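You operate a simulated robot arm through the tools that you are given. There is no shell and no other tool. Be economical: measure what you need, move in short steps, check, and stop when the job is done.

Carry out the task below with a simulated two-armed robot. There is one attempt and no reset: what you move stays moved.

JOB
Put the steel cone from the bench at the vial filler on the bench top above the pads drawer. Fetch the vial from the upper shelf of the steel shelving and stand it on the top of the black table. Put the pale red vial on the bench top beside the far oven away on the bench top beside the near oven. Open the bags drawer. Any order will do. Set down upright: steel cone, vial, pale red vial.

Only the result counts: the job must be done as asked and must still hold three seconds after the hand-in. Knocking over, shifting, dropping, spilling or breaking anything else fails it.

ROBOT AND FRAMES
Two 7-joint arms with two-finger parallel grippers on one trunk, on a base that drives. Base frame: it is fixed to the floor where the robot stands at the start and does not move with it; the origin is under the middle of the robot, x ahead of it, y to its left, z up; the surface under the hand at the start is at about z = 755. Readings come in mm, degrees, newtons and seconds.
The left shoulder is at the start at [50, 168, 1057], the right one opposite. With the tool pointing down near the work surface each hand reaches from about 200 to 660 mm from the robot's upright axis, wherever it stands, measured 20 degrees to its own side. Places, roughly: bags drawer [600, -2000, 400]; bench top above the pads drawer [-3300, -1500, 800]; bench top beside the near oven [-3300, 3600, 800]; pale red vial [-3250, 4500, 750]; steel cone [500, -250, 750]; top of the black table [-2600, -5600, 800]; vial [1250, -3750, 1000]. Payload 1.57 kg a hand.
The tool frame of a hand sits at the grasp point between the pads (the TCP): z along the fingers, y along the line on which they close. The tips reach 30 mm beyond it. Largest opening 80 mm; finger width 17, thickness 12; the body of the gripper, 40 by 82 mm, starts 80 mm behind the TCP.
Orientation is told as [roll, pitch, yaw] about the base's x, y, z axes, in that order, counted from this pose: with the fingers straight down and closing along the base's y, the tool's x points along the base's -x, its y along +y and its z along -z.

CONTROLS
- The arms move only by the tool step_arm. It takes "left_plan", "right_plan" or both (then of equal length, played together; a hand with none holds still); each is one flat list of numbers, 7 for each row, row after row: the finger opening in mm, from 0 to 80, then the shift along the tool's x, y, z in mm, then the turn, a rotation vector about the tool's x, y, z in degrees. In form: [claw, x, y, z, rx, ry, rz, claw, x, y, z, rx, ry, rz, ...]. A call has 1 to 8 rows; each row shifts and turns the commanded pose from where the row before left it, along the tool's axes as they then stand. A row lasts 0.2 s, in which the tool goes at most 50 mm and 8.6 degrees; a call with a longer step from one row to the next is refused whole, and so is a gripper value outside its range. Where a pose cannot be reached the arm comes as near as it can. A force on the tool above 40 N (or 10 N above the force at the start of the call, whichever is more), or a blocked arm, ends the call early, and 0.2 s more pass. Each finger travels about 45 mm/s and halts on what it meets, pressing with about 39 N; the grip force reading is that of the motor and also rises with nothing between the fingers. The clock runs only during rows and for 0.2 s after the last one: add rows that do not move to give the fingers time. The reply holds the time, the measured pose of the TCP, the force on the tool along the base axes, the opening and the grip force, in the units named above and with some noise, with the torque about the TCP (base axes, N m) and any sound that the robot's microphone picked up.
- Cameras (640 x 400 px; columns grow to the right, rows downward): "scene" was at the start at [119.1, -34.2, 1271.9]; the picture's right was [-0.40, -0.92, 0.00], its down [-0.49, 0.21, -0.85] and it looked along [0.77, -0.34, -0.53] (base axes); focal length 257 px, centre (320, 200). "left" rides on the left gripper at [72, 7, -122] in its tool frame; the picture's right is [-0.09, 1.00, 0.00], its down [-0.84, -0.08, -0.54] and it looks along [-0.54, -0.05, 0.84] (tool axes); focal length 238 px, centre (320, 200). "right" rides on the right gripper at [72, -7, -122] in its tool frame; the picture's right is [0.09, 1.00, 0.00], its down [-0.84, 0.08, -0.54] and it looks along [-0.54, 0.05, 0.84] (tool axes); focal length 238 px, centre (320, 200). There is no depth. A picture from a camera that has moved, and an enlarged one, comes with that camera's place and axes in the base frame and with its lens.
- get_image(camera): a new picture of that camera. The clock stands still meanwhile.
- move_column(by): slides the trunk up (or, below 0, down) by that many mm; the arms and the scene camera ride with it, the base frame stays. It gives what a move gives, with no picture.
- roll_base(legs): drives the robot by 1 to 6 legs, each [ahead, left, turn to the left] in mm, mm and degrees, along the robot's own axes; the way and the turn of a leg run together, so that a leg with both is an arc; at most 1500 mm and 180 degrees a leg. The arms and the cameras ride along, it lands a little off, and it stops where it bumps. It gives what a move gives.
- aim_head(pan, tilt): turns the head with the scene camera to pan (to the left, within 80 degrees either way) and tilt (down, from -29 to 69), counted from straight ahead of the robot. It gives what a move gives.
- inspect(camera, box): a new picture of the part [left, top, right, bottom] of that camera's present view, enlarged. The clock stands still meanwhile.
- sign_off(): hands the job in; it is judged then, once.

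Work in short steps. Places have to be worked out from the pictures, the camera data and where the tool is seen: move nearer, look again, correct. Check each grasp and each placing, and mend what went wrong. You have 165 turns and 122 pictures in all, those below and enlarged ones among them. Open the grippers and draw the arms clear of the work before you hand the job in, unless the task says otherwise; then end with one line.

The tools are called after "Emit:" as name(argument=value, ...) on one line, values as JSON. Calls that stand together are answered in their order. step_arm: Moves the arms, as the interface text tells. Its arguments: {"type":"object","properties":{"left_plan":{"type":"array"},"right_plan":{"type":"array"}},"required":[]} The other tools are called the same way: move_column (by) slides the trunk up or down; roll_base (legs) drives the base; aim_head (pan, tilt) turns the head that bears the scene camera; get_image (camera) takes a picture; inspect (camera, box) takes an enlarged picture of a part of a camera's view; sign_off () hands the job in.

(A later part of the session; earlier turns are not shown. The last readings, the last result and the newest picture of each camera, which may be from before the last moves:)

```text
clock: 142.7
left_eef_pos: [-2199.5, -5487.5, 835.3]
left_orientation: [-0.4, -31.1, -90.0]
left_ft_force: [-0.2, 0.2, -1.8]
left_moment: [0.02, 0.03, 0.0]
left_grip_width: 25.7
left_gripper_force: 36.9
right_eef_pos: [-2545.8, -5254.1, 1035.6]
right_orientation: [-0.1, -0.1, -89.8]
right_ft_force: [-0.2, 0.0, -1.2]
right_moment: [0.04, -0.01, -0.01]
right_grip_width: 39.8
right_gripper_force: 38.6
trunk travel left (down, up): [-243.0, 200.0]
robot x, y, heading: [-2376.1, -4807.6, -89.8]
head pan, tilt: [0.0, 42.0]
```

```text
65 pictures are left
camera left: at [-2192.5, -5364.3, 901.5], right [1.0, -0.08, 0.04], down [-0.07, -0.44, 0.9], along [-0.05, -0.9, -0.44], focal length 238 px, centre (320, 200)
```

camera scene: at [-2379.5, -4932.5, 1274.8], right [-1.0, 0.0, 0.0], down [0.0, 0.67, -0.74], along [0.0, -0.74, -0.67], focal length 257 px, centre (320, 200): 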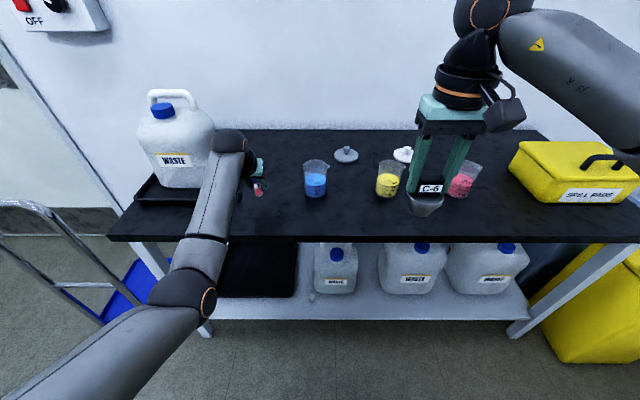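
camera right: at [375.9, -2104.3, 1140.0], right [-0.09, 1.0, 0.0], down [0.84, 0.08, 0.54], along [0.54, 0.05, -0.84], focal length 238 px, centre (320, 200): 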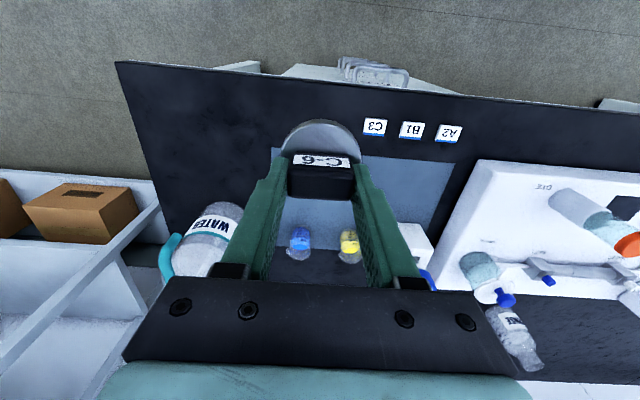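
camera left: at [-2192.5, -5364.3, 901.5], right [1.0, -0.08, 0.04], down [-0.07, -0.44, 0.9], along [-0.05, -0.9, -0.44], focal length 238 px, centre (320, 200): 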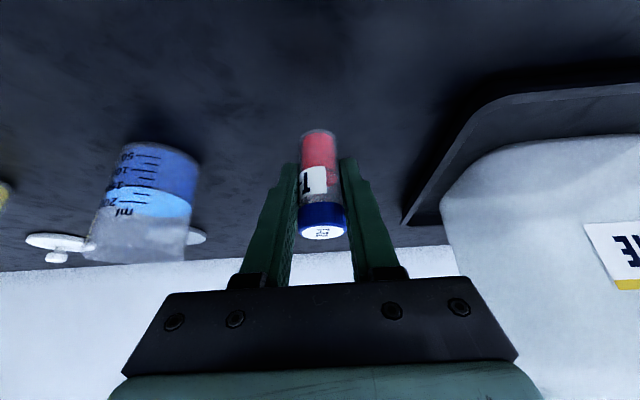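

Table top ≈740 and the vial is well inside the edge with free surroundings. I lower to TCP z≈793, then feel for contact.

Emit:
step_arm(left_plan=[20, 7.2, 0, 12, 0, 0, 0, 20, 7.2, 0, 12, 0, 0, 0, 20, 7.2, 0, 12, 0, 0, 0, 20, 0, 0, 0, 0, 0, 0])

Emit:
step_arm(left_plan=[20, 1.5, 0, 2.6, 0, 0, 0, 20, 1.5, 0, 2.6, 0, 0, 0, 20, 0, 0, 0, 0, 0, 0])

Emit:
get_image(camera="left")

```text
clock: 143.7
left_eef_pos: [-2199.7, -5486.7, 795.3]
left_orientation: [-0.4, -31.4, -90.0]
left_ft_force: [0.6, -0.2, 9.6]
left_moment: [-0.01, 0.01, 0.02]
left_grip_width: 25.5
left_gripper_force: 37.3
right_eef_pos: [-2547.3, -5254.0, 1036.6]
right_orientation: [-0.1, -0.1, -89.8]
right_ft_force: [-0.5, 0.0, -2.1]
right_moment: [0.0, 0.0, 0.0]
right_grip_width: 39.5
right_gripper_force: 39.3
trunk travel left (down, up): [-243.0, 200.0]
robot x, y, heading: [-2377.8, -4813.3, -89.9]
head pan, tilt: [0.0, 42.0]
```

```text
clock: 144.5
left_eef_pos: [-2201.1, -5487.4, 796.2]
left_orientation: [-0.2, -32.0, -89.9]
left_ft_force: [2.6, 3.5, 27.7]
left_moment: [0.18, -0.07, 0.03]
left_grip_width: 25.8
left_gripper_force: 36.6
right_eef_pos: [-2546.9, -5251.8, 1036.3]
right_orientation: [-0.2, -0.3, -89.8]
right_ft_force: [0.3, -0.2, -1.0]
right_moment: [0.04, -0.06, -0.01]
right_grip_width: 39.1
right_gripper_force: 38.9
trunk travel left (down, up): [-243.0, 200.0]
robot x, y, heading: [-2377.2, -4809.7, -90.1]
head pan, tilt: [0.0, 42.0]
```

```text
64 pictures are left
camera left: at [-2194.1, -5362.3, 860.1], right [1.0, -0.08, 0.04], down [-0.07, -0.42, 0.9], along [-0.05, -0.9, -0.43], focal length 238 px, centre (320, 200)
```

left: 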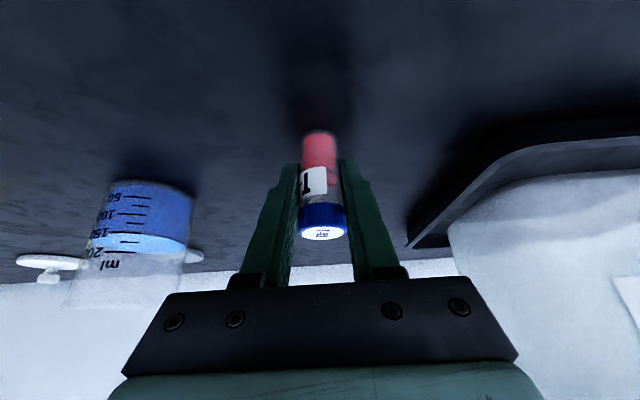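

Contact: the vial rests on the table (top ≈755). I relieve the push by ~7 mm of command and open slowly.

Emit:
step_arm(left_plan=[20, -1.8, 0, -3, 0, 0, 0, 20, 0, 0, 0, 0, 0, 0])

```text
clock: 145.1
left_eef_pos: [-2200.7, -5487.6, 796.6]
left_orientation: [-0.4, -31.6, -89.9]
left_ft_force: [1.9, -3.7, 19.2]
left_moment: [-0.18, -0.05, -0.01]
left_grip_width: 25.7
left_gripper_force: 36.6
right_eef_pos: [-2547.2, -5253.1, 1036.9]
right_orientation: [-0.1, -0.2, -89.8]
right_ft_force: [1.2, 1.0, -1.9]
right_moment: [0.02, -0.01, -0.03]
right_grip_width: 39.2
right_gripper_force: 38.8
trunk travel left (down, up): [-243.0, 200.0]
robot x, y, heading: [-2377.4, -4810.6, -89.8]
head pan, tilt: [0.0, 42.0]
```

Still 19 N; I relieve a little more (4 mm), then open.

Emit:
step_arm(left_plan=[20, -1.8, 0, -3, 0, 0, 0, 20, -0.5, 0, -0.8, 0, 0, 0, 20, 0, 0, 0, 0, 0, 0, 30, 0, 0, 0, 0, 0, 0, 40, 0, 0, 0, 0, 0, 0, 55, 0, 0, 0, 0, 0, 0, 60, 0, 0, 0, 0, 0, 0, 60, 0, 0, 0, 0, 0, 0])

Emit:
get_image(camera="left")

```text
clock: 146.9
left_eef_pos: [-2201.0, -5485.2, 795.5]
left_orientation: [-0.5, -31.0, -90.0]
left_ft_force: [0.2, -0.3, 0.3]
left_moment: [-0.03, 0.0, 0.0]
left_grip_width: 59.9
left_gripper_force: 0.0
right_eef_pos: [-2546.6, -5254.3, 1036.5]
right_orientation: [-0.1, -0.1, -89.8]
right_ft_force: [0.1, -0.6, -2.3]
right_moment: [-0.01, -0.01, 0.0]
right_grip_width: 39.4
right_gripper_force: 38.8
trunk travel left (down, up): [-243.0, 200.0]
robot x, y, heading: [-2380.1, -4810.6, -89.8]
head pan, tilt: [0.0, 42.0]
```

```text
63 pictures are left
camera left: at [-2193.7, -5362.4, 861.8], right [1.0, -0.08, 0.04], down [-0.07, -0.44, 0.9], along [-0.05, -0.9, -0.44], focal length 238 px, centre (320, 200)
```

left: 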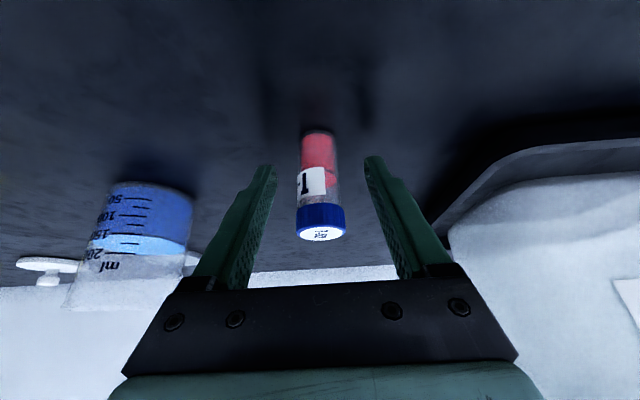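

The vial stands upright. I withdraw along the finger axis and back off.

Emit:
step_arm(left_plan=[60, 0, 0, -25, 0, 0, 0, 60, 0, 0, -40, 0, 0, 0, 60, 0, 0, -40, 0, 0, 0, 60, -20, 0, -35, 0, 0, 0, 60, 0, 0, 0, 0, 0, 0])

Emit:
roll_base(legs=[[-400, 0, 0]])

Emit:
get_image(camera="scene")

```text
clock: 148.1
left_eef_pos: [-2198.8, -5429.8, 926.5]
left_orientation: [-0.3, -31.0, -89.9]
left_ft_force: [-0.2, -0.2, 0.4]
left_moment: [0.03, -0.02, 0.0]
left_grip_width: 60.1
left_gripper_force: 0.1
right_eef_pos: [-2545.9, -5254.3, 1036.1]
right_orientation: [-0.1, 0.0, -89.8]
right_ft_force: [0.6, 0.3, -1.9]
right_moment: [-0.02, -0.02, 0.02]
right_grip_width: 39.3
right_gripper_force: 38.6
trunk travel left (down, up): [-243.0, 200.0]
robot x, y, heading: [-2377.2, -4809.5, -89.5]
head pan, tilt: [0.0, 42.0]
```

```text
clock: 150.7
left_eef_pos: [-2204.4, -5026.3, 925.9]
left_orientation: [-0.4, -31.1, -90.4]
left_ft_force: [-1.1, 0.0, -0.3]
left_moment: [0.04, 0.0, -0.02]
left_grip_width: 59.9
left_gripper_force: 0.1
right_eef_pos: [-2549.7, -4846.5, 1035.7]
right_orientation: [-0.1, -0.2, -90.2]
right_ft_force: [-1.5, 0.0, -2.3]
right_moment: [-0.05, 0.0, 0.02]
right_grip_width: 39.4
right_gripper_force: 39.0
trunk travel left (down, up): [-243.0, 200.0]
robot x, y, heading: [-2374.9, -4405.7, -90.0]
head pan, tilt: [0.0, 42.0]
```

```text
62 pictures are left
camera scene: at [-2380.4, -4526.1, 1274.9], right [-1.0, 0.0, 0.0], down [0.0, 0.67, -0.74], along [0.0, -0.74, -0.67], focal length 257 px, centre (320, 200)
```

scene: 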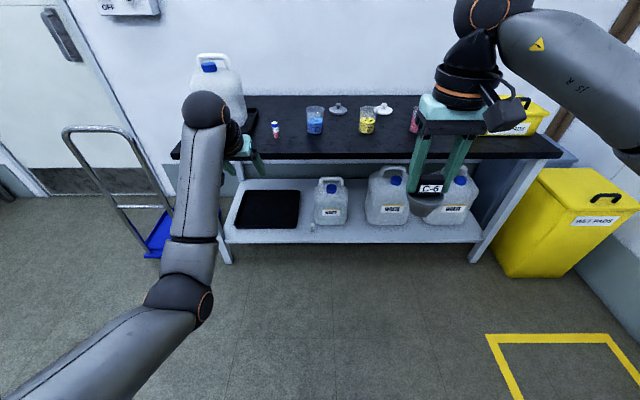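

The vial is placed. Next, the pads bench at x≈−3300: I turn right 90° to face −x and look along the way.

Emit:
roll_base(legs=[[0, 0, -90]])

Emit:
aim_head(pan=-50, tilt=20)

Emit:
get_image(camera="scene")

```text
clock: 154.9
left_eef_pos: [-3001.6, -4560.9, 926.1]
left_orientation: [-0.4, -31.0, 178.2]
left_ft_force: [0.1, 1.3, 0.1]
left_moment: [-0.03, 0.01, 0.0]
left_grip_width: 59.7
left_gripper_force: 0.1
right_eef_pos: [-2814.8, -4219.9, 1034.8]
right_orientation: [-0.2, 0.0, 178.5]
right_ft_force: [-1.0, -0.4, -2.4]
right_moment: [-0.03, -0.01, -0.03]
right_grip_width: 39.3
right_gripper_force: 39.3
trunk travel left (down, up): [-243.0, 200.0]
robot x, y, heading: [-2377.8, -4405.9, 178.2]
head pan, tilt: [0.0, 42.0]
```

```text
clock: 156.1
left_eef_pos: [-3001.5, -4562.2, 925.7]
left_orientation: [-0.4, -31.1, 178.2]
left_ft_force: [-0.3, -0.4, -0.8]
left_moment: [-0.02, 0.02, 0.01]
left_grip_width: 60.3
left_gripper_force: 0.0
right_eef_pos: [-2815.8, -4220.5, 1035.3]
right_orientation: [-0.2, 0.0, 178.4]
right_ft_force: [0.7, -0.3, -1.5]
right_moment: [-0.01, 0.0, 0.01]
right_grip_width: 39.5
right_gripper_force: 39.2
trunk travel left (down, up): [-243.0, 200.0]
robot x, y, heading: [-2375.1, -4405.7, 178.5]
head pan, tilt: [-50.0, 20.0]
```

```text
61 pictures are left
camera scene: at [-2477.8, -4328.4, 1309.1], right [0.78, 0.62, 0.0], down [0.21, -0.27, -0.94], along [-0.58, 0.74, -0.34], focal length 257 px, centre (320, 200)
```

scene: 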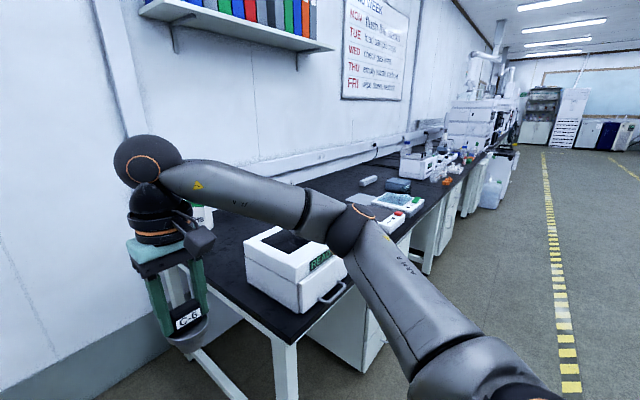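

The bench edge is x≈−2810 starting at y≈−3984; the aisle beside it is clear. I tuck the left hand back to vertical, back off a bit, then drive sideways along the bench.

Emit:
step_arm(left_plan=[60, 32, 0, -19, 0, 0, 0, 60, 32, 0, -19, 0, 0, 0, 60, 32, 0, -19, 0, 0, 0, 60, 32, 0, -19, 0, 0, 0, 60, 0, 0, 0, 0, 7.75, 0, 60, 0, 0, 0, 0, 7.75, 0, 60, 0, 0, 0, 0, 7.75, 0, 60, 0, 0, 0, 0, 7.75, 0])

Emit:
roll_base(legs=[[-150, 0, 1.5], [0, -1300, 0], [0, -1300, 0]])

Emit:
aim_head(pan=0, tilt=35)

Emit:
get_image(camera="scene")

```text
clock: 157.2
left_eef_pos: [-2901.9, -4574.2, 970.9]
left_orientation: [1.2, -38.7, 178.1]
left_ft_force: [-0.2, 0.7, -1.0]
left_moment: [-0.02, 0.01, 0.03]
left_grip_width: 60.1
left_gripper_force: 0.1
left hand out of reach, approached as far as the arm can: row 3, 4, 5
right_eef_pos: [-2816.8, -4219.8, 1035.2]
right_orientation: [-0.2, 0.0, 178.3]
right_ft_force: [-1.3, 0.0, -2.1]
right_moment: [-0.02, 0.01, 0.02]
right_grip_width: 39.4
right_gripper_force: 39.1
trunk travel left (down, up): [-243.0, 200.0]
robot x, y, heading: [-2378.9, -4403.4, 178.6]
head pan, tilt: [-50.0, 20.0]
stopped in row 5 (left hand): the arm was blocked; the commanded pose is now the measured one
```

```text
clock: 181.0
left_eef_pos: [-2730.1, -1995.0, 970.7]
left_orientation: [1.2, -38.6, -179.7]
left_ft_force: [0.1, -0.8, -0.1]
left_moment: [0.02, 0.03, -0.01]
left_grip_width: 59.9
left_gripper_force: 0.1
right_eef_pos: [-2658.7, -1637.7, 1035.1]
right_orientation: [-0.2, 0.0, -179.3]
right_ft_force: [-0.3, 0.1, -2.2]
right_moment: [0.02, 0.01, -0.04]
right_grip_width: 39.4
right_gripper_force: 38.8
trunk travel left (down, up): [-243.0, 200.0]
robot x, y, heading: [-2210.4, -1801.3, -179.3]
head pan, tilt: [-50.0, 20.0]
```

```text
clock: 182.2
left_eef_pos: [-2730.7, -1994.0, 971.1]
left_orientation: [1.2, -38.6, -179.6]
left_ft_force: [0.7, 0.4, -0.2]
left_moment: [-0.01, 0.05, 0.01]
left_grip_width: 59.8
left_gripper_force: 0.1
right_eef_pos: [-2658.8, -1637.5, 1035.6]
right_orientation: [-0.1, -0.1, -179.2]
right_ft_force: [0.3, -0.4, -2.1]
right_moment: [-0.03, -0.02, -0.03]
right_grip_width: 39.4
right_gripper_force: 39.1
trunk travel left (down, up): [-243.0, 200.0]
robot x, y, heading: [-2213.2, -1800.0, -179.3]
head pan, tilt: [0.0, 35.0]
```

```text
60 pictures are left
camera scene: at [-2344.1, -1803.1, 1285.3], right [-0.01, 1.0, 0.0], down [0.57, 0.01, -0.82], along [-0.82, -0.01, -0.57], focal length 257 px, centre (320, 200)
```

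scene: 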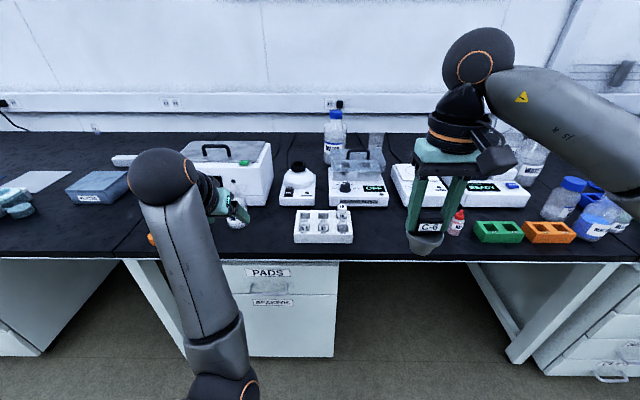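

PADS drawer spans about y −2060…−1745. There's a free patch left of the white rack; I enlarge to see it.

Emit:
inspect(camera="scene", box=[200, 160, 360, 260])

Emit:
roll_base(legs=[[0, 330, -0.7]])

Emit:
aim_head(pan=-10, tilt=42)

Emit:
get_image(camera="scene")

```text
4.00 times, centred on (280, 210) of scene
camera zoom: at [-2344.1, -1803.1, 1285.3], right [-0.01, 1.0, 0.0], down [0.57, 0.01, -0.82], along [-0.82, -0.01, -0.57], focal length 1028 px, centre (480, 160)
```

zoom: 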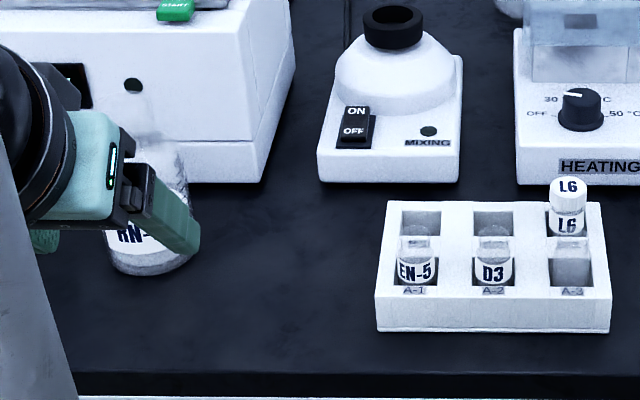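

```text
clock: 185.7
left_eef_pos: [-2732.6, -2321.0, 971.0]
left_orientation: [1.1, -38.7, 179.6]
left_ft_force: [-0.2, 0.4, -0.2]
left_moment: [-0.02, 0.0, -0.04]
left_grip_width: 60.0
left_gripper_force: 0.1
right_eef_pos: [-2654.7, -1965.2, 1036.2]
right_orientation: [-0.1, -0.1, 179.8]
right_ft_force: [-0.1, -0.3, -1.3]
right_moment: [0.0, 0.02, 0.01]
right_grip_width: 39.6
right_gripper_force: 39.0
trunk travel left (down, up): [-243.0, 200.0]
robot x, y, heading: [-2212.8, -2139.3, 179.7]
head pan, tilt: [0.0, 35.0]
```

```text
clock: 186.4
left_eef_pos: [-2732.4, -2321.6, 971.4]
left_orientation: [1.1, -38.7, 179.5]
left_ft_force: [0.6, 0.2, -0.1]
left_moment: [0.01, 0.02, 0.01]
left_grip_width: 59.8
left_gripper_force: 0.0
right_eef_pos: [-2654.1, -1965.4, 1035.4]
right_orientation: [-0.1, 0.0, 179.9]
right_ft_force: [-0.3, -0.5, -2.5]
right_moment: [-0.02, 0.01, 0.01]
right_grip_width: 39.3
right_gripper_force: 39.0
trunk travel left (down, up): [-243.0, 200.0]
robot x, y, heading: [-2213.5, -2141.5, 179.8]
head pan, tilt: [-10.0, 42.0]
```

```text
58 pictures are left
camera scene: at [-2336.9, -2121.1, 1274.8], right [0.18, 0.98, 0.0], down [0.66, -0.12, -0.74], along [-0.73, 0.13, -0.67], focal length 257 px, centre (320, 200)
```

scene: 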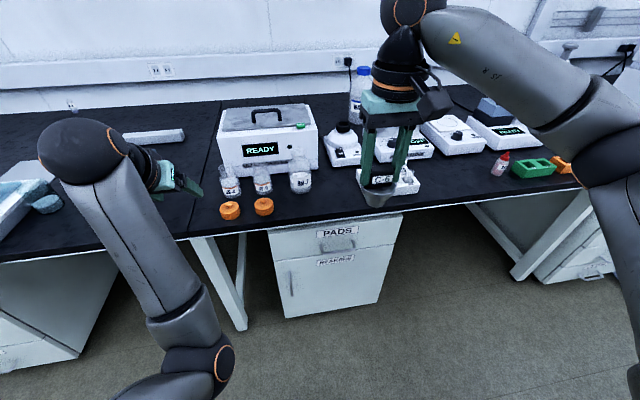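

Free patch between jar (y≤−2032) and rack (y≥−1880), both above the PADS drawer. Target for the cone: [−2915,−1958]. I drive 200 mm ahead and re-check.

Emit:
roll_base(legs=[[200, 0, 0]])

Emit:
get_image(camera="scene")

Emit:
get_image(camera="right")

```text
clock: 188.1
left_eef_pos: [-2934.5, -2321.1, 970.1]
left_orientation: [1.2, -38.7, 179.6]
left_ft_force: [0.2, 0.1, -0.1]
left_moment: [0.02, 0.01, 0.0]
left_grip_width: 59.9
left_gripper_force: 0.0
right_eef_pos: [-2857.0, -1964.1, 1035.9]
right_orientation: [-0.2, 0.0, 179.9]
right_ft_force: [-0.2, -0.4, -2.4]
right_moment: [-0.02, 0.01, -0.01]
right_grip_width: 39.5
right_gripper_force: 38.4
trunk travel left (down, up): [-243.0, 200.0]
robot x, y, heading: [-2413.4, -2138.1, 179.9]
head pan, tilt: [-10.0, 42.0]
```

```text
57 pictures are left
camera scene: at [-2539.6, -2120.5, 1274.7], right [0.18, 0.98, 0.0], down [0.66, -0.12, -0.74], along [-0.73, 0.13, -0.67], focal length 257 px, centre (320, 200)
```

scene: 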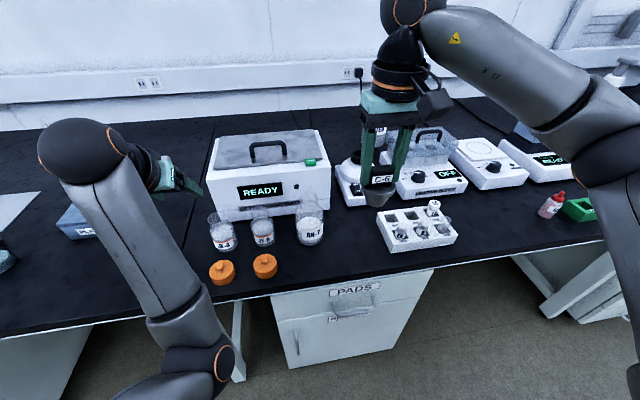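

```text
56 pictures are left
camera right: at [-2784.8, -1959.4, 1157.1], right [0.09, -1.0, 0.0], down [-0.84, -0.08, 0.54], along [-0.54, -0.05, -0.84], focal length 238 px, centre (320, 200)
```

right: 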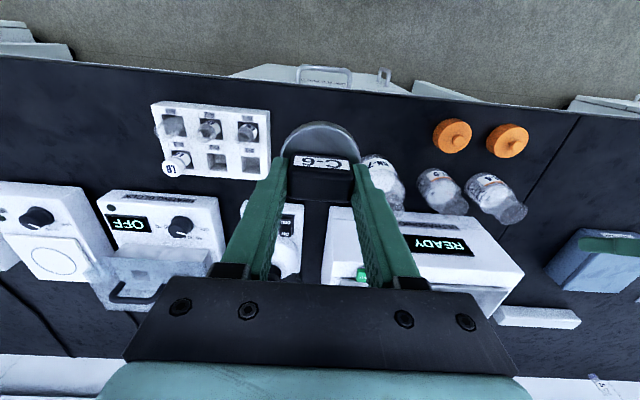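

Gap centre confirmed at y≈−1965; target x≈−2908. I move forward 51 mm and go down to TCP z≈845.

Emit:
step_arm(right_plan=[25, -25, 0, 20, 0, 0, 0, 25, -26, 0, 20, 0, 0, 0, 25, 0, 0, 35, 0, 0, 0, 25, 0, 0, 35, 0, 0, 0, 25, 0, 0, 35, 0, 0, 0, 25, 0, 0, 30, 0, 0, 0, 25, 0, 0, 15, 0, 0, 0, 25, 0, 0, 0, 0, 0, 0])

Emit:
get_image(camera="right")

Emit:
get_image(camera="scene")

```text
clock: 189.9
left_eef_pos: [-2934.3, -2320.9, 971.4]
left_orientation: [1.2, -38.8, 179.5]
left_ft_force: [-0.3, 0.1, -0.2]
left_moment: [-0.02, -0.05, 0.03]
left_grip_width: 60.2
left_gripper_force: 0.1
right_eef_pos: [-2907.0, -1964.5, 845.9]
right_orientation: [0.0, -0.1, 179.8]
right_ft_force: [-0.8, 0.4, -1.3]
right_moment: [-0.01, 0.04, 0.01]
right_grip_width: 39.4
right_gripper_force: 39.3
trunk travel left (down, up): [-243.0, 200.0]
robot x, y, heading: [-2411.1, -2136.4, 179.9]
head pan, tilt: [-10.0, 42.0]
```

```text
55 pictures are left
camera right: at [-2834.8, -1959.3, 966.6], right [0.09, -1.0, 0.0], down [-0.84, -0.08, 0.54], along [-0.54, -0.05, -0.84], focal length 238 px, centre (320, 200)
```

right: 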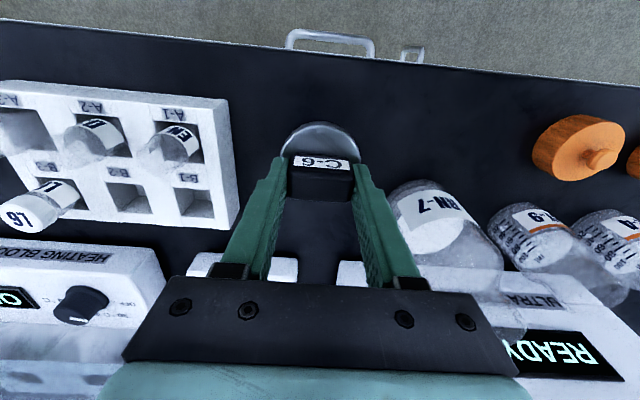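

```text
54 pictures are left
camera scene: at [-2539.2, -2120.5, 1274.8], right [0.18, 0.98, 0.0], down [0.66, -0.12, -0.74], along [-0.73, 0.13, -0.67], focal length 257 px, centre (320, 200)
```

scene: 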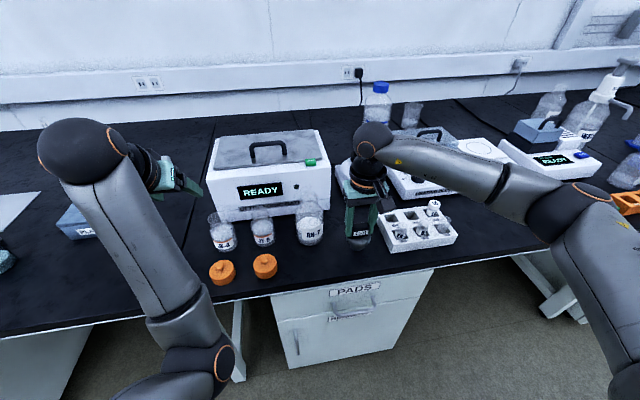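

Clear on both sides. I lower slowly toward the expected contact at TCP z≈824.

Emit:
step_arm(right_plan=[25, 0, 0, 8, 0, 0, 0, 25, 0, 0, 7, 0, 0, 0, 25, 0, 0, 3, 0, 0, 0, 25, 0, 0, 0, 0, 0, 0])

Emit:
step_arm(right_plan=[25, 0, 0, 2, 0, 0, 0, 25, 0, 0, 2, 0, 0, 0, 25, 0, 0, 0, 0, 0, 0])

```text
clock: 190.9
left_eef_pos: [-2935.2, -2320.8, 970.2]
left_orientation: [1.2, -38.7, 179.5]
left_ft_force: [-0.8, -0.3, -0.4]
left_moment: [0.0, -0.02, -0.01]
left_grip_width: 60.1
left_gripper_force: 0.0
right_eef_pos: [-2907.2, -1963.7, 827.1]
right_orientation: [-0.1, -0.1, 179.9]
right_ft_force: [-0.5, 0.7, -2.5]
right_moment: [-0.03, -0.01, -0.03]
right_grip_width: 39.5
right_gripper_force: 39.1
trunk travel left (down, up): [-243.0, 200.0]
robot x, y, heading: [-2416.8, -2137.4, 179.9]
head pan, tilt: [-10.0, 42.0]
```

```text
clock: 191.7
left_eef_pos: [-2932.9, -2320.5, 972.4]
left_orientation: [1.0, -38.7, 179.5]
left_ft_force: [-0.1, -0.3, -0.2]
left_moment: [0.01, -0.01, 0.01]
left_grip_width: 59.8
left_gripper_force: 0.0
right_eef_pos: [-2908.7, -1964.2, 826.3]
right_orientation: [-0.2, -0.2, 179.8]
right_ft_force: [3.0, 2.4, 19.8]
right_moment: [0.11, -0.52, 0.06]
right_grip_width: 39.4
right_gripper_force: 38.6
trunk travel left (down, up): [-243.0, 200.0]
robot x, y, heading: [-2416.2, -2139.3, 180.0]
head pan, tilt: [-10.0, 42.0]
```

Contact (20 N). I relieve 3 mm and open gently.

Emit:
step_arm(right_plan=[25, 0, 0, -3, 0, 0, 0, 25, 0, 0, 0, 0, 0, 0, 45, 0, 0, 0, 0, 0, 0, 56, 0, 0, 0, 0, 0, 0, 56, 0, 0, 0, 0, 0, 0, 56, 0, 0, 0, 0, 0, 0])

Emit:
get_image(camera="right")

```text
clock: 193.1
left_eef_pos: [-2935.3, -2320.2, 971.2]
left_orientation: [1.1, -38.7, 179.5]
left_ft_force: [-0.1, 0.3, -0.6]
left_moment: [0.03, -0.01, 0.02]
left_grip_width: 59.8
left_gripper_force: 0.0
right_eef_pos: [-2907.5, -1964.4, 825.7]
right_orientation: [0.0, -0.1, 179.9]
right_ft_force: [0.3, 0.2, 0.2]
right_moment: [0.01, -0.01, 0.02]
right_grip_width: 56.1
right_gripper_force: 0.2
trunk travel left (down, up): [-243.0, 200.0]
robot x, y, heading: [-2413.8, -2138.6, 179.7]
head pan, tilt: [-10.0, 42.0]
```

```text
53 pictures are left
camera right: at [-2835.5, -1959.0, 948.2], right [0.09, -1.0, 0.0], down [-0.84, -0.08, 0.54], along [-0.54, -0.05, -0.84], focal length 238 px, centre (320, 200)
```

right: 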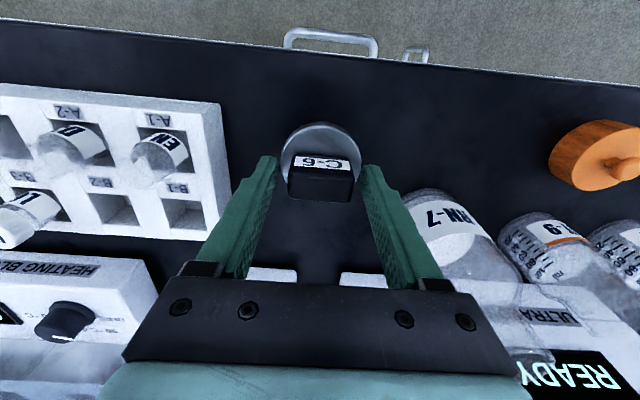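

Cone stands. I raise the right hand straight up, then back the base off.

Emit:
step_arm(right_plan=[56, 0, 0, -20, 0, 0, 0, 56, 0, 0, -40, 0, 0, 0, 56, 0, 0, -45, 0, 0, 0, 56, 0, 0, -45, 0, 0, 0, 56, 0, 0, -45, 0, 0, 0, 56, 0, 0, 0, 0, 0, 0])

Emit:
roll_base(legs=[[-230, 0, 0]])

Emit:
get_image(camera="scene")

Emit:
aim_head(pan=-75, tilt=20)

Emit:
get_image(camera="scene")

```text
clock: 194.5
left_eef_pos: [-2934.3, -2320.4, 971.1]
left_orientation: [1.1, -38.7, 179.5]
left_ft_force: [0.8, -0.1, 0.0]
left_moment: [0.01, 0.03, 0.01]
left_grip_width: 59.9
left_gripper_force: 0.0
right_eef_pos: [-2908.4, -1964.0, 1022.2]
right_orientation: [-0.1, -0.1, 179.9]
right_ft_force: [-0.3, 0.2, 0.4]
right_moment: [-0.04, 0.04, 0.0]
right_grip_width: 56.2
right_gripper_force: 0.1
trunk travel left (down, up): [-243.0, 200.0]
robot x, y, heading: [-2412.1, -2137.0, 179.7]
head pan, tilt: [-10.0, 42.0]
```

```text
clock: 196.2
left_eef_pos: [-2705.4, -2318.7, 971.6]
left_orientation: [1.2, -38.8, 179.3]
left_ft_force: [0.5, 1.2, 0.6]
left_moment: [-0.05, -0.01, 0.0]
left_grip_width: 60.2
left_gripper_force: 0.0
right_eef_pos: [-2678.4, -1962.0, 1021.7]
right_orientation: [-0.2, -0.1, 179.7]
right_ft_force: [0.1, -1.1, -0.9]
right_moment: [0.03, 0.0, 0.01]
right_grip_width: 56.0
right_gripper_force: 0.0
trunk travel left (down, up): [-243.0, 200.0]
robot x, y, heading: [-2187.3, -2140.4, 179.7]
head pan, tilt: [-10.0, 42.0]
```

```text
52 pictures are left
camera scene: at [-2309.0, -2121.2, 1274.9], right [0.18, 0.98, 0.0], down [0.66, -0.12, -0.74], along [-0.73, 0.13, -0.67], focal length 257 px, centre (320, 200)
```

scene: 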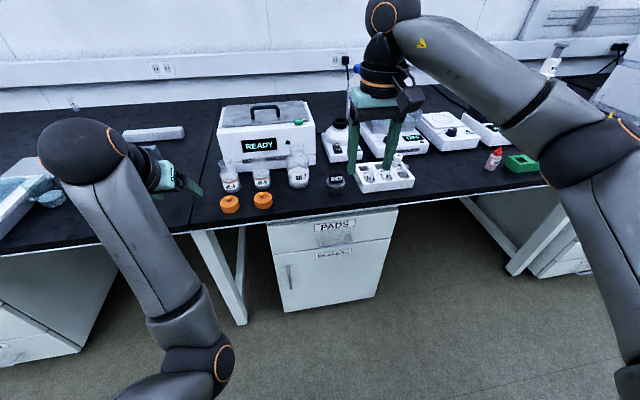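

```text
clock: 197.6
left_eef_pos: [-2705.7, -2319.6, 971.9]
left_orientation: [1.2, -38.8, 179.3]
left_ft_force: [-0.4, -0.1, 0.3]
left_moment: [0.02, -0.02, -0.02]
left_grip_width: 60.2
left_gripper_force: 0.0
right_eef_pos: [-2679.1, -1961.7, 1021.5]
right_orientation: [-0.1, -0.1, 179.7]
right_ft_force: [0.1, 0.5, -0.6]
right_moment: [-0.03, 0.01, -0.01]
right_grip_width: 56.1
right_gripper_force: 0.1
trunk travel left (down, up): [-243.0, 200.0]
robot x, y, heading: [-2187.8, -2139.5, 179.6]
head pan, tilt: [-75.0, 20.0]
```

```text
51 pictures are left
camera scene: at [-2250.7, -2046.1, 1309.2], right [0.97, 0.25, 0.0], down [0.09, -0.33, -0.94], along [-0.24, 0.91, -0.34], focal length 257 px, centre (320, 200)
```

scene: 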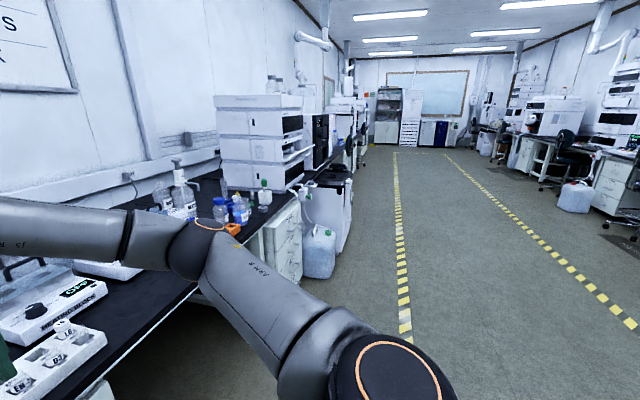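

Cone is standing above the PADS drawer. Next the ovens at y≈3600–4500: I move out to the aisle and drive along +y in stages.

Emit:
roll_base(legs=[[-350, 0, 0.3], [0, -1400, 0], [0, -1400, 0]])

Emit:
get_image(camera="scene")

```text
clock: 224.0
left_eef_pos: [-2339.6, 490.0, 971.8]
left_orientation: [1.2, -38.7, 178.9]
left_ft_force: [-0.7, -0.1, 0.9]
left_moment: [0.03, 0.0, 0.0]
left_grip_width: 60.0
left_gripper_force: 0.1
right_eef_pos: [-2311.2, 846.2, 1020.7]
right_orientation: [-0.1, -0.1, 179.2]
right_ft_force: [-0.3, -0.2, 0.2]
right_moment: [0.02, -0.01, -0.01]
right_grip_width: 56.0
right_gripper_force: 0.1
trunk travel left (down, up): [-243.0, 200.0]
robot x, y, heading: [-1817.9, 663.7, 179.2]
head pan, tilt: [-75.0, 20.0]
```

```text
50 pictures are left
camera scene: at [-1883.0, 759.1, 1309.2], right [0.97, 0.25, 0.0], down [0.08, -0.33, -0.94], along [-0.23, 0.91, -0.34], focal length 257 px, centre (320, 200)
```

scene: 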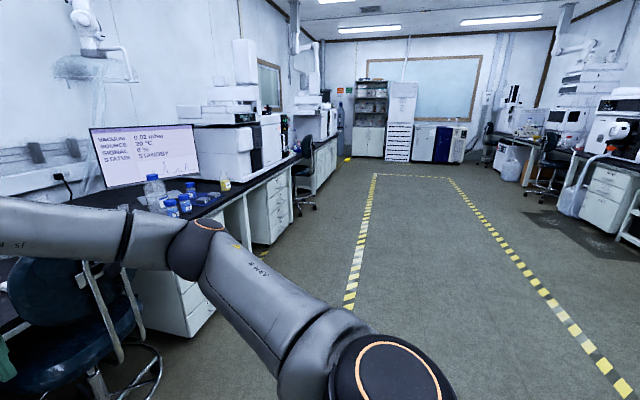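

Clear ahead; I continue 2700 mm along the aisle.

Emit:
roll_base(legs=[[0, -1350, 0.8], [0, -1350, 0]])

Emit:
aim_head(pan=-35, tilt=22)

Emit:
get_image(camera="scene")

```text
clock: 247.6
left_eef_pos: [-2340.2, 3173.4, 971.3]
left_orientation: [1.3, -38.7, 179.7]
left_ft_force: [0.2, -0.5, 0.4]
left_moment: [-0.03, 0.0, -0.03]
left_grip_width: 60.1
left_gripper_force: 0.0
right_eef_pos: [-2317.2, 3532.2, 1021.5]
right_orientation: [-0.1, -0.1, -179.8]
right_ft_force: [1.0, 1.2, -0.6]
right_moment: [0.03, 0.0, 0.01]
right_grip_width: 56.1
right_gripper_force: 0.1
trunk travel left (down, up): [-243.0, 200.0]
robot x, y, heading: [-1822.0, 3359.7, -180.0]
head pan, tilt: [-75.0, 20.0]
```

```text
clock: 248.7
left_eef_pos: [-2340.0, 3173.6, 972.3]
left_orientation: [1.1, -38.9, 179.7]
left_ft_force: [0.0, 0.6, -0.1]
left_moment: [0.01, 0.0, -0.02]
left_grip_width: 60.0
left_gripper_force: 0.1
right_eef_pos: [-2317.6, 3533.5, 1021.0]
right_orientation: [-0.2, -0.2, -179.8]
right_ft_force: [-0.1, -0.2, -0.2]
right_moment: [0.02, -0.04, 0.0]
right_grip_width: 56.1
right_gripper_force: 0.1
trunk travel left (down, up): [-243.0, 200.0]
robot x, y, heading: [-1821.6, 3363.0, -180.0]
head pan, tilt: [-35.0, 22.0]
```

```text
49 pictures are left
camera scene: at [-1939.7, 3414.4, 1305.9], right [0.57, 0.82, 0.0], down [0.31, -0.21, -0.93], along [-0.76, 0.53, -0.37], focal length 257 px, centre (320, 200)
```

scene: 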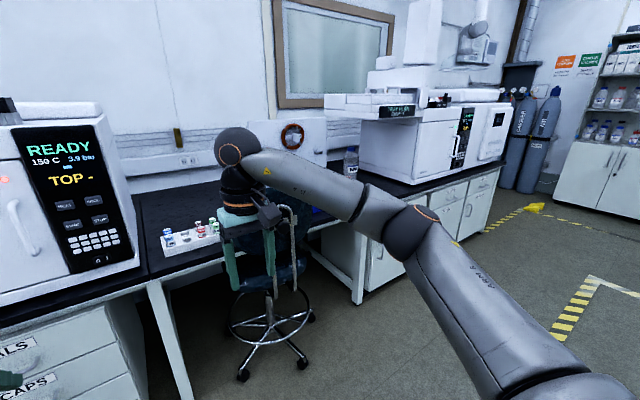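

Near oven (READY) is on the left, far oven on the right, a stool between. I drive 850 mm further to look at the bench by the far oven.

Emit:
roll_base(legs=[[0, -850, 0]])

Emit:
aim_head(pan=0, tilt=22)

Emit:
get_image(camera="scene")

```text
clock: 256.6
left_eef_pos: [-2340.2, 4045.4, 971.4]
left_orientation: [1.2, -38.7, 179.5]
left_ft_force: [0.7, 0.0, -0.4]
left_moment: [0.01, 0.0, 0.0]
left_grip_width: 60.2
left_gripper_force: 0.1
right_eef_pos: [-2315.8, 4403.2, 1021.1]
right_orientation: [-0.1, -0.1, 179.8]
right_ft_force: [-0.4, 0.0, 0.6]
right_moment: [0.02, -0.03, -0.01]
right_grip_width: 56.1
right_gripper_force: 0.0
trunk travel left (down, up): [-243.0, 200.0]
robot x, y, heading: [-1819.7, 4225.9, 179.8]
head pan, tilt: [-35.0, 22.0]
```

```text
clock: 257.7
left_eef_pos: [-2339.4, 4045.5, 971.9]
left_orientation: [1.1, -38.8, 179.4]
left_ft_force: [0.3, -0.1, 0.4]
left_moment: [-0.02, -0.02, -0.03]
left_grip_width: 60.0
left_gripper_force: 0.0
right_eef_pos: [-2315.8, 4402.3, 1021.3]
right_orientation: [0.0, 0.0, 179.8]
right_ft_force: [0.6, -1.3, -0.2]
right_moment: [-0.02, 0.0, -0.01]
right_grip_width: 56.0
right_gripper_force: 0.1
trunk travel left (down, up): [-243.0, 200.0]
robot x, y, heading: [-1820.0, 4231.0, 180.0]
head pan, tilt: [0.0, 22.0]
```

```text
48 pictures are left
camera scene: at [-1955.3, 4230.8, 1305.9], right [0.0, 1.0, 0.0], down [0.37, 0.0, -0.93], along [-0.93, 0.0, -0.37], focal length 257 px, centre (320, 200)
```

scene: 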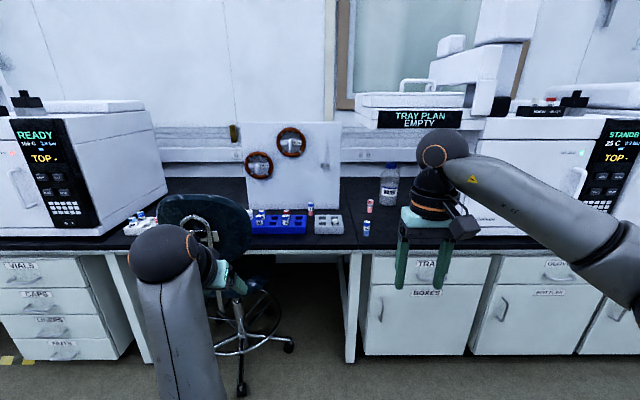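

Several vials stand around; I enlarge the middle and the left area.

Emit:
inspect(camera="scene", box=[240, 160, 400, 260])

Emit:
inspect(camera="scene", box=[100, 170, 260, 270])

```text
4.00 times, centred on (320, 210) of scene
camera zoom: at [-1955.3, 4230.8, 1305.9], right [0.0, 1.0, 0.0], down [0.37, 0.0, -0.93], along [-0.93, 0.0, -0.37], focal length 1028 px, centre (320, 160)
```

zoom: 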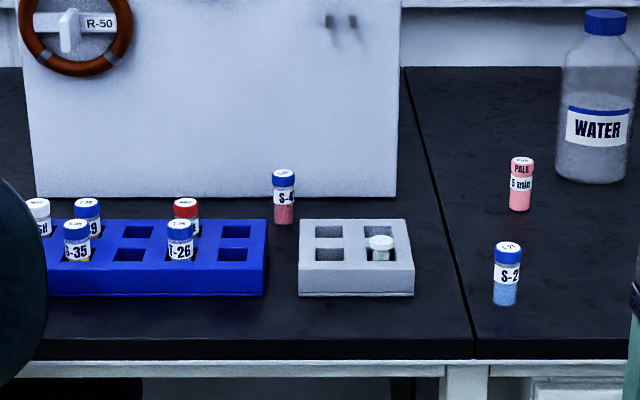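

```text
4.00 times, centred on (180, 220) of scene
camera zoom: at [-1955.3, 4230.8, 1305.9], right [0.0, 1.0, 0.0], down [0.37, 0.0, -0.93], along [-0.93, 0.0, -0.37], focal length 1028 px, centre (880, 120)
```

zoom: 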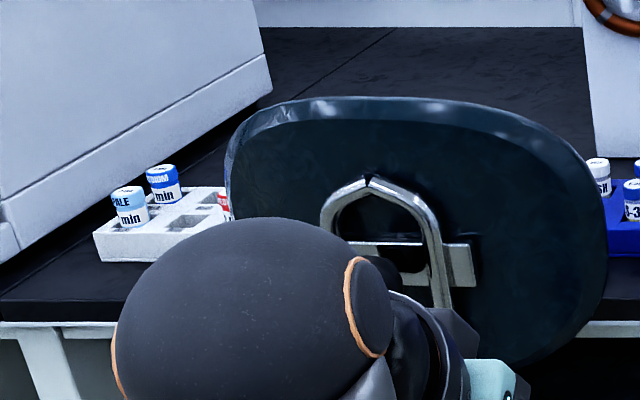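

The "PALE 5 min" pink vial stands at about [−3171,4490]; the blue S-2 vial is in front at [−2925,4431]. I use the right hand: tilt it 31° forward, open it to 60, then drive closer.

Emit:
step_arm(right_plan=[60, 0, 0, 0, 0, -7.75, 0, 60, 0, 0, 0, 0, -7.75, 0, 60, 0, 0, 0, 0, -7.75, 0, 60, 0, 0, 0, 0, -7.75, 0, 60, 0, 0, 0, 0, 0, 0])

Emit:
roll_base(legs=[[450, -85, 0]])

Emit:
aim_head(pan=0, tilt=30)

Emit:
get_image(camera="scene")

Emit:
get_image(camera="right")

```text
clock: 258.9
left_eef_pos: [-2340.7, 4045.9, 971.4]
left_orientation: [1.1, -38.8, 179.4]
left_ft_force: [-0.8, -0.7, -0.1]
left_moment: [0.05, -0.02, 0.01]
left_grip_width: 60.3
left_gripper_force: 0.0
right_eef_pos: [-2314.8, 4402.8, 1021.2]
right_orientation: [-0.2, -31.2, 179.9]
right_ft_force: [0.3, -0.4, -0.3]
right_moment: [-0.02, -0.04, 0.01]
right_grip_width: 60.2
right_gripper_force: 0.1
trunk travel left (down, up): [-243.0, 200.0]
robot x, y, heading: [-1820.7, 4227.4, 179.6]
head pan, tilt: [0.0, 22.0]
```

```text
clock: 261.6
left_eef_pos: [-2783.6, 4131.4, 972.6]
left_orientation: [1.1, -38.7, 179.6]
left_ft_force: [0.2, 0.8, -0.6]
left_moment: [-0.01, -0.01, 0.01]
left_grip_width: 60.1
left_gripper_force: 0.0
right_eef_pos: [-2759.8, 4489.5, 1022.1]
right_orientation: [-0.1, -31.1, 180.0]
right_ft_force: [0.2, 0.3, -1.0]
right_moment: [0.0, 0.01, -0.01]
right_grip_width: 60.0
right_gripper_force: 0.0
trunk travel left (down, up): [-243.0, 200.0]
robot x, y, heading: [-2267.0, 4313.7, 180.0]
head pan, tilt: [0.0, 22.0]
```

```text
clock: 262.3
left_eef_pos: [-2783.6, 4130.8, 972.9]
left_orientation: [1.1, -38.8, 179.6]
left_ft_force: [0.1, 0.0, 0.7]
left_moment: [-0.03, 0.01, -0.03]
left_grip_width: 59.9
left_gripper_force: 0.1
right_eef_pos: [-2759.1, 4488.8, 1020.8]
right_orientation: [-0.1, -31.2, -180.0]
right_ft_force: [0.8, 0.4, 0.0]
right_moment: [0.03, 0.0, -0.01]
right_grip_width: 59.8
right_gripper_force: 0.0
trunk travel left (down, up): [-243.0, 200.0]
robot x, y, heading: [-2265.2, 4314.3, 180.0]
head pan, tilt: [0.0, 30.0]
```

```text
45 pictures are left
camera scene: at [-2397.1, 4316.8, 1293.2], right [0.0, 1.0, 0.0], down [0.5, 0.0, -0.87], along [-0.87, 0.0, -0.5], focal length 257 px, centre (320, 200)
```

scene: 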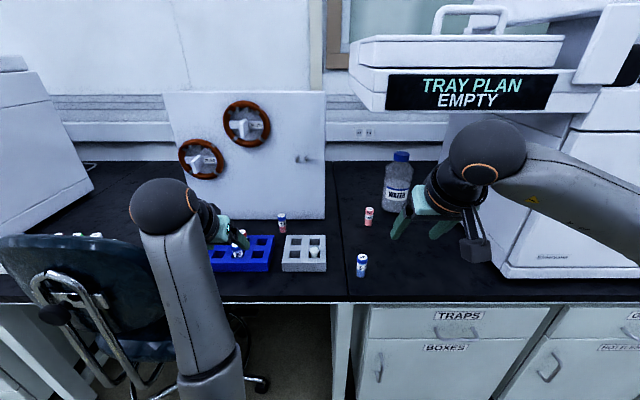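

```text
44 pictures are left
camera right: at [-2634.7, 4493.6, 1088.6], right [0.08, -1.0, -0.05], down [-0.44, -0.08, 0.9], along [-0.9, -0.05, -0.44], focal length 238 px, centre (320, 200)
```

right: 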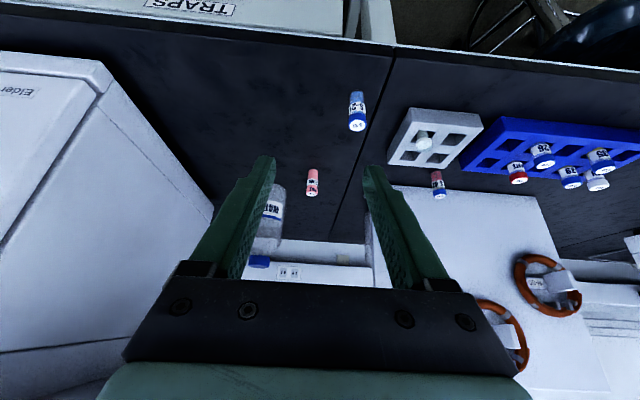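

The autosampler tray overhangs the bench (bottom z≈1200, from x≈−2840 inward), so the hand must go in low. Pale vial refined: [−3148,4489]. I lower the right arm 140 mm, then drive 200 mm ahead.

Emit:
step_arm(right_plan=[60, 18, 0, 30, 0, 0, 0, 60, 18, 0, 30, 0, 0, 0, 60, 18, 0, 30, 0, 0, 0, 60, 18, 0, 30, 0, 0, 0, 60, 0, 0, 0, 0, 0, 0])

Emit:
roll_base(legs=[[190, 0, 0]])

Emit:
get_image(camera="scene")

Emit:
get_image(camera="right")

```text
clock: 263.5
left_eef_pos: [-2784.1, 4130.6, 971.0]
left_orientation: [1.1, -38.7, 179.5]
left_ft_force: [-0.7, -0.8, -0.1]
left_moment: [-0.01, 0.0, -0.01]
left_grip_width: 60.4
left_gripper_force: 0.1
right_eef_pos: [-2761.3, 4489.6, 881.5]
right_orientation: [-0.2, -31.1, -180.0]
right_ft_force: [0.2, 0.1, 0.0]
right_moment: [0.0, 0.03, -0.01]
right_grip_width: 60.0
right_gripper_force: 0.0
trunk travel left (down, up): [-243.0, 200.0]
robot x, y, heading: [-2264.4, 4315.0, 179.9]
head pan, tilt: [0.0, 30.0]
```

```text
clock: 265.0
left_eef_pos: [-2975.9, 4129.4, 972.4]
left_orientation: [1.1, -38.7, 179.5]
left_ft_force: [0.4, -0.2, -0.2]
left_moment: [-0.02, 0.01, 0.0]
left_grip_width: 60.3
left_gripper_force: 0.1
right_eef_pos: [-2953.0, 4489.9, 881.3]
right_orientation: [-0.1, -31.2, -180.0]
right_ft_force: [0.9, 0.4, 0.3]
right_moment: [0.0, 0.01, 0.02]
right_grip_width: 59.8
right_gripper_force: 0.1
trunk travel left (down, up): [-243.0, 200.0]
robot x, y, heading: [-2455.9, 4312.5, 179.5]
head pan, tilt: [0.0, 30.0]
```

```text
43 pictures are left
camera scene: at [-2588.7, 4317.0, 1293.1], right [0.0, 1.0, 0.0], down [0.5, 0.0, -0.87], along [-0.87, 0.0, -0.5], focal length 257 px, centre (320, 200)
```

scene: 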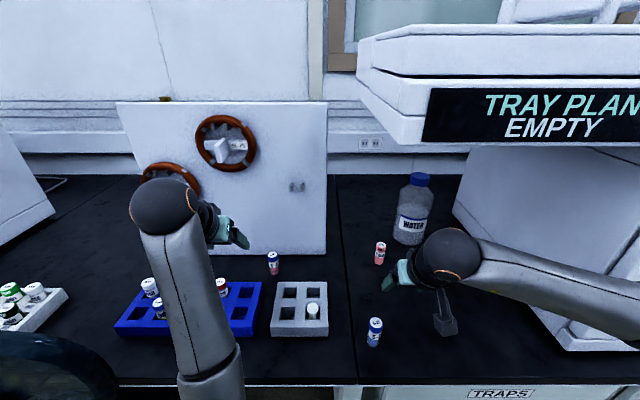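

```text
42 pictures are left
camera right: at [-2827.8, 4494.0, 948.4], right [0.08, -1.0, -0.05], down [-0.44, -0.08, 0.9], along [-0.9, -0.05, -0.44], focal length 238 px, centre (320, 200)
```

right: 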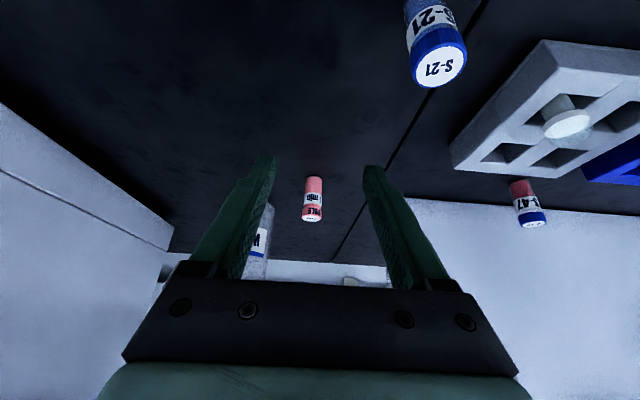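

Pale vial at [−3149,4488], top ≈813. I move the hand 196 mm forward at this height (tips above the cap) and check.

Emit:
step_arm(right_plan=[60, -33.6, 0.4, 20.2, 0, 0, 0, 60, -33.6, 0.4, 20.2, 0, 0, 0, 60, -33.6, 0.4, 20.2, 0, 0, 0, 60, -33.6, 0.4, 20.2, 0, 0, 0, 60, -33.6, 0.4, 20.2, 0, 0, 0, 60, 0, 0, 0, 0, 0, 0])

Emit:
get_image(camera="right")

Emit:
get_image(camera="scene")

```text
clock: 266.4
left_eef_pos: [-2975.5, 4131.3, 970.6]
left_orientation: [1.2, -38.8, 179.7]
left_ft_force: [-0.3, -0.2, 0.2]
left_moment: [-0.02, -0.03, 0.01]
left_grip_width: 60.0
left_gripper_force: 0.1
right_eef_pos: [-3147.0, 4485.5, 878.8]
right_orientation: [-0.1, -31.0, -179.9]
right_ft_force: [0.2, 0.0, -0.2]
right_moment: [-0.01, -0.01, 0.0]
right_grip_width: 60.0
right_gripper_force: 0.1
trunk travel left (down, up): [-243.0, 200.0]
robot x, y, heading: [-2451.2, 4312.6, 179.8]
head pan, tilt: [0.0, 30.0]
```

```text
41 pictures are left
camera right: at [-3022.6, 4491.2, 947.0], right [0.08, -1.0, -0.05], down [-0.44, -0.08, 0.9], along [-0.9, -0.05, -0.44], focal length 238 px, centre (320, 200)
```

right: 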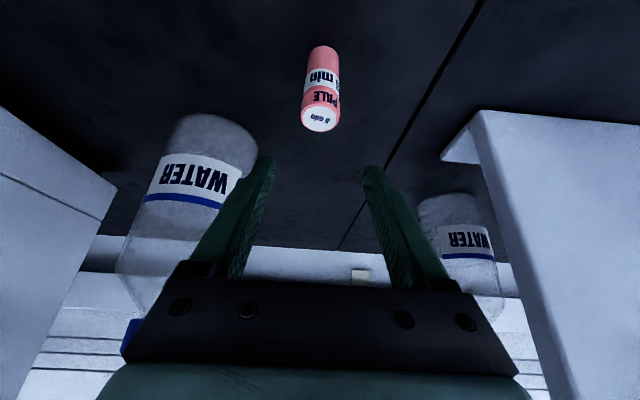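

```text
40 pictures are left
camera scene: at [-2588.3, 4317.1, 1293.1], right [0.0, 1.0, 0.0], down [0.5, 0.0, -0.87], along [-0.87, 0.0, -0.5], focal length 257 px, centre (320, 200)
```

scene: 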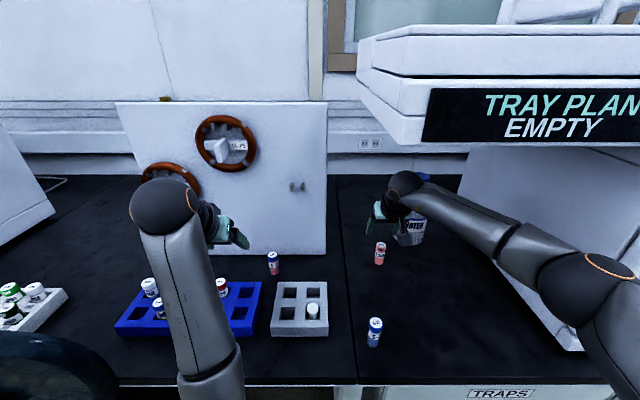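

Aligned within 3 mm. I descend vertically to TCP z≈796.

Emit:
step_arm(right_plan=[60, 11, -2.5, 20, 0, 0, 0, 60, 12, 0, 20, 0, 0, 0, 60, 11, 0, 19, 0, 0, 0, 60, 7, 0, 12, 0, 0, 0, 60, 0, 0, 0, 0, 0, 0])

Emit:
get_image(camera="right")

```text
clock: 267.6
left_eef_pos: [-2974.6, 4131.0, 971.5]
left_orientation: [1.2, -38.8, 179.6]
left_ft_force: [0.6, -0.1, 0.6]
left_moment: [-0.01, -0.02, 0.0]
left_grip_width: 60.1
left_gripper_force: 0.2
right_eef_pos: [-3150.4, 4489.0, 799.9]
right_orientation: [-0.1, -31.2, -180.0]
right_ft_force: [-0.2, 0.6, 0.4]
right_moment: [-0.01, -0.01, 0.01]
right_grip_width: 59.8
right_gripper_force: 0.0
trunk travel left (down, up): [-243.0, 200.0]
robot x, y, heading: [-2454.3, 4315.0, 179.8]
head pan, tilt: [0.0, 30.0]
```

```text
39 pictures are left
camera right: at [-3025.1, 4494.0, 866.7], right [0.08, -1.0, -0.05], down [-0.44, -0.08, 0.9], along [-0.9, -0.05, -0.44], focal length 238 px, centre (320, 200)
```

right: 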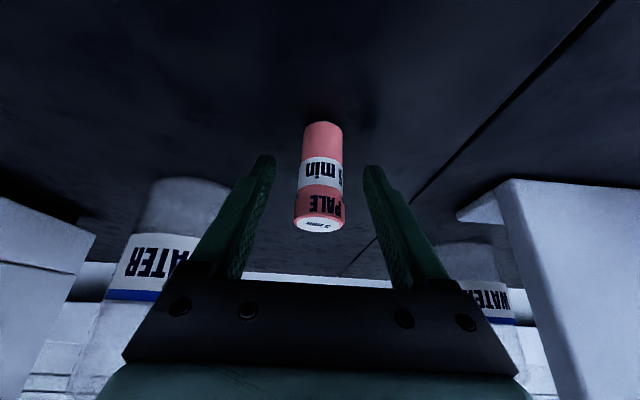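

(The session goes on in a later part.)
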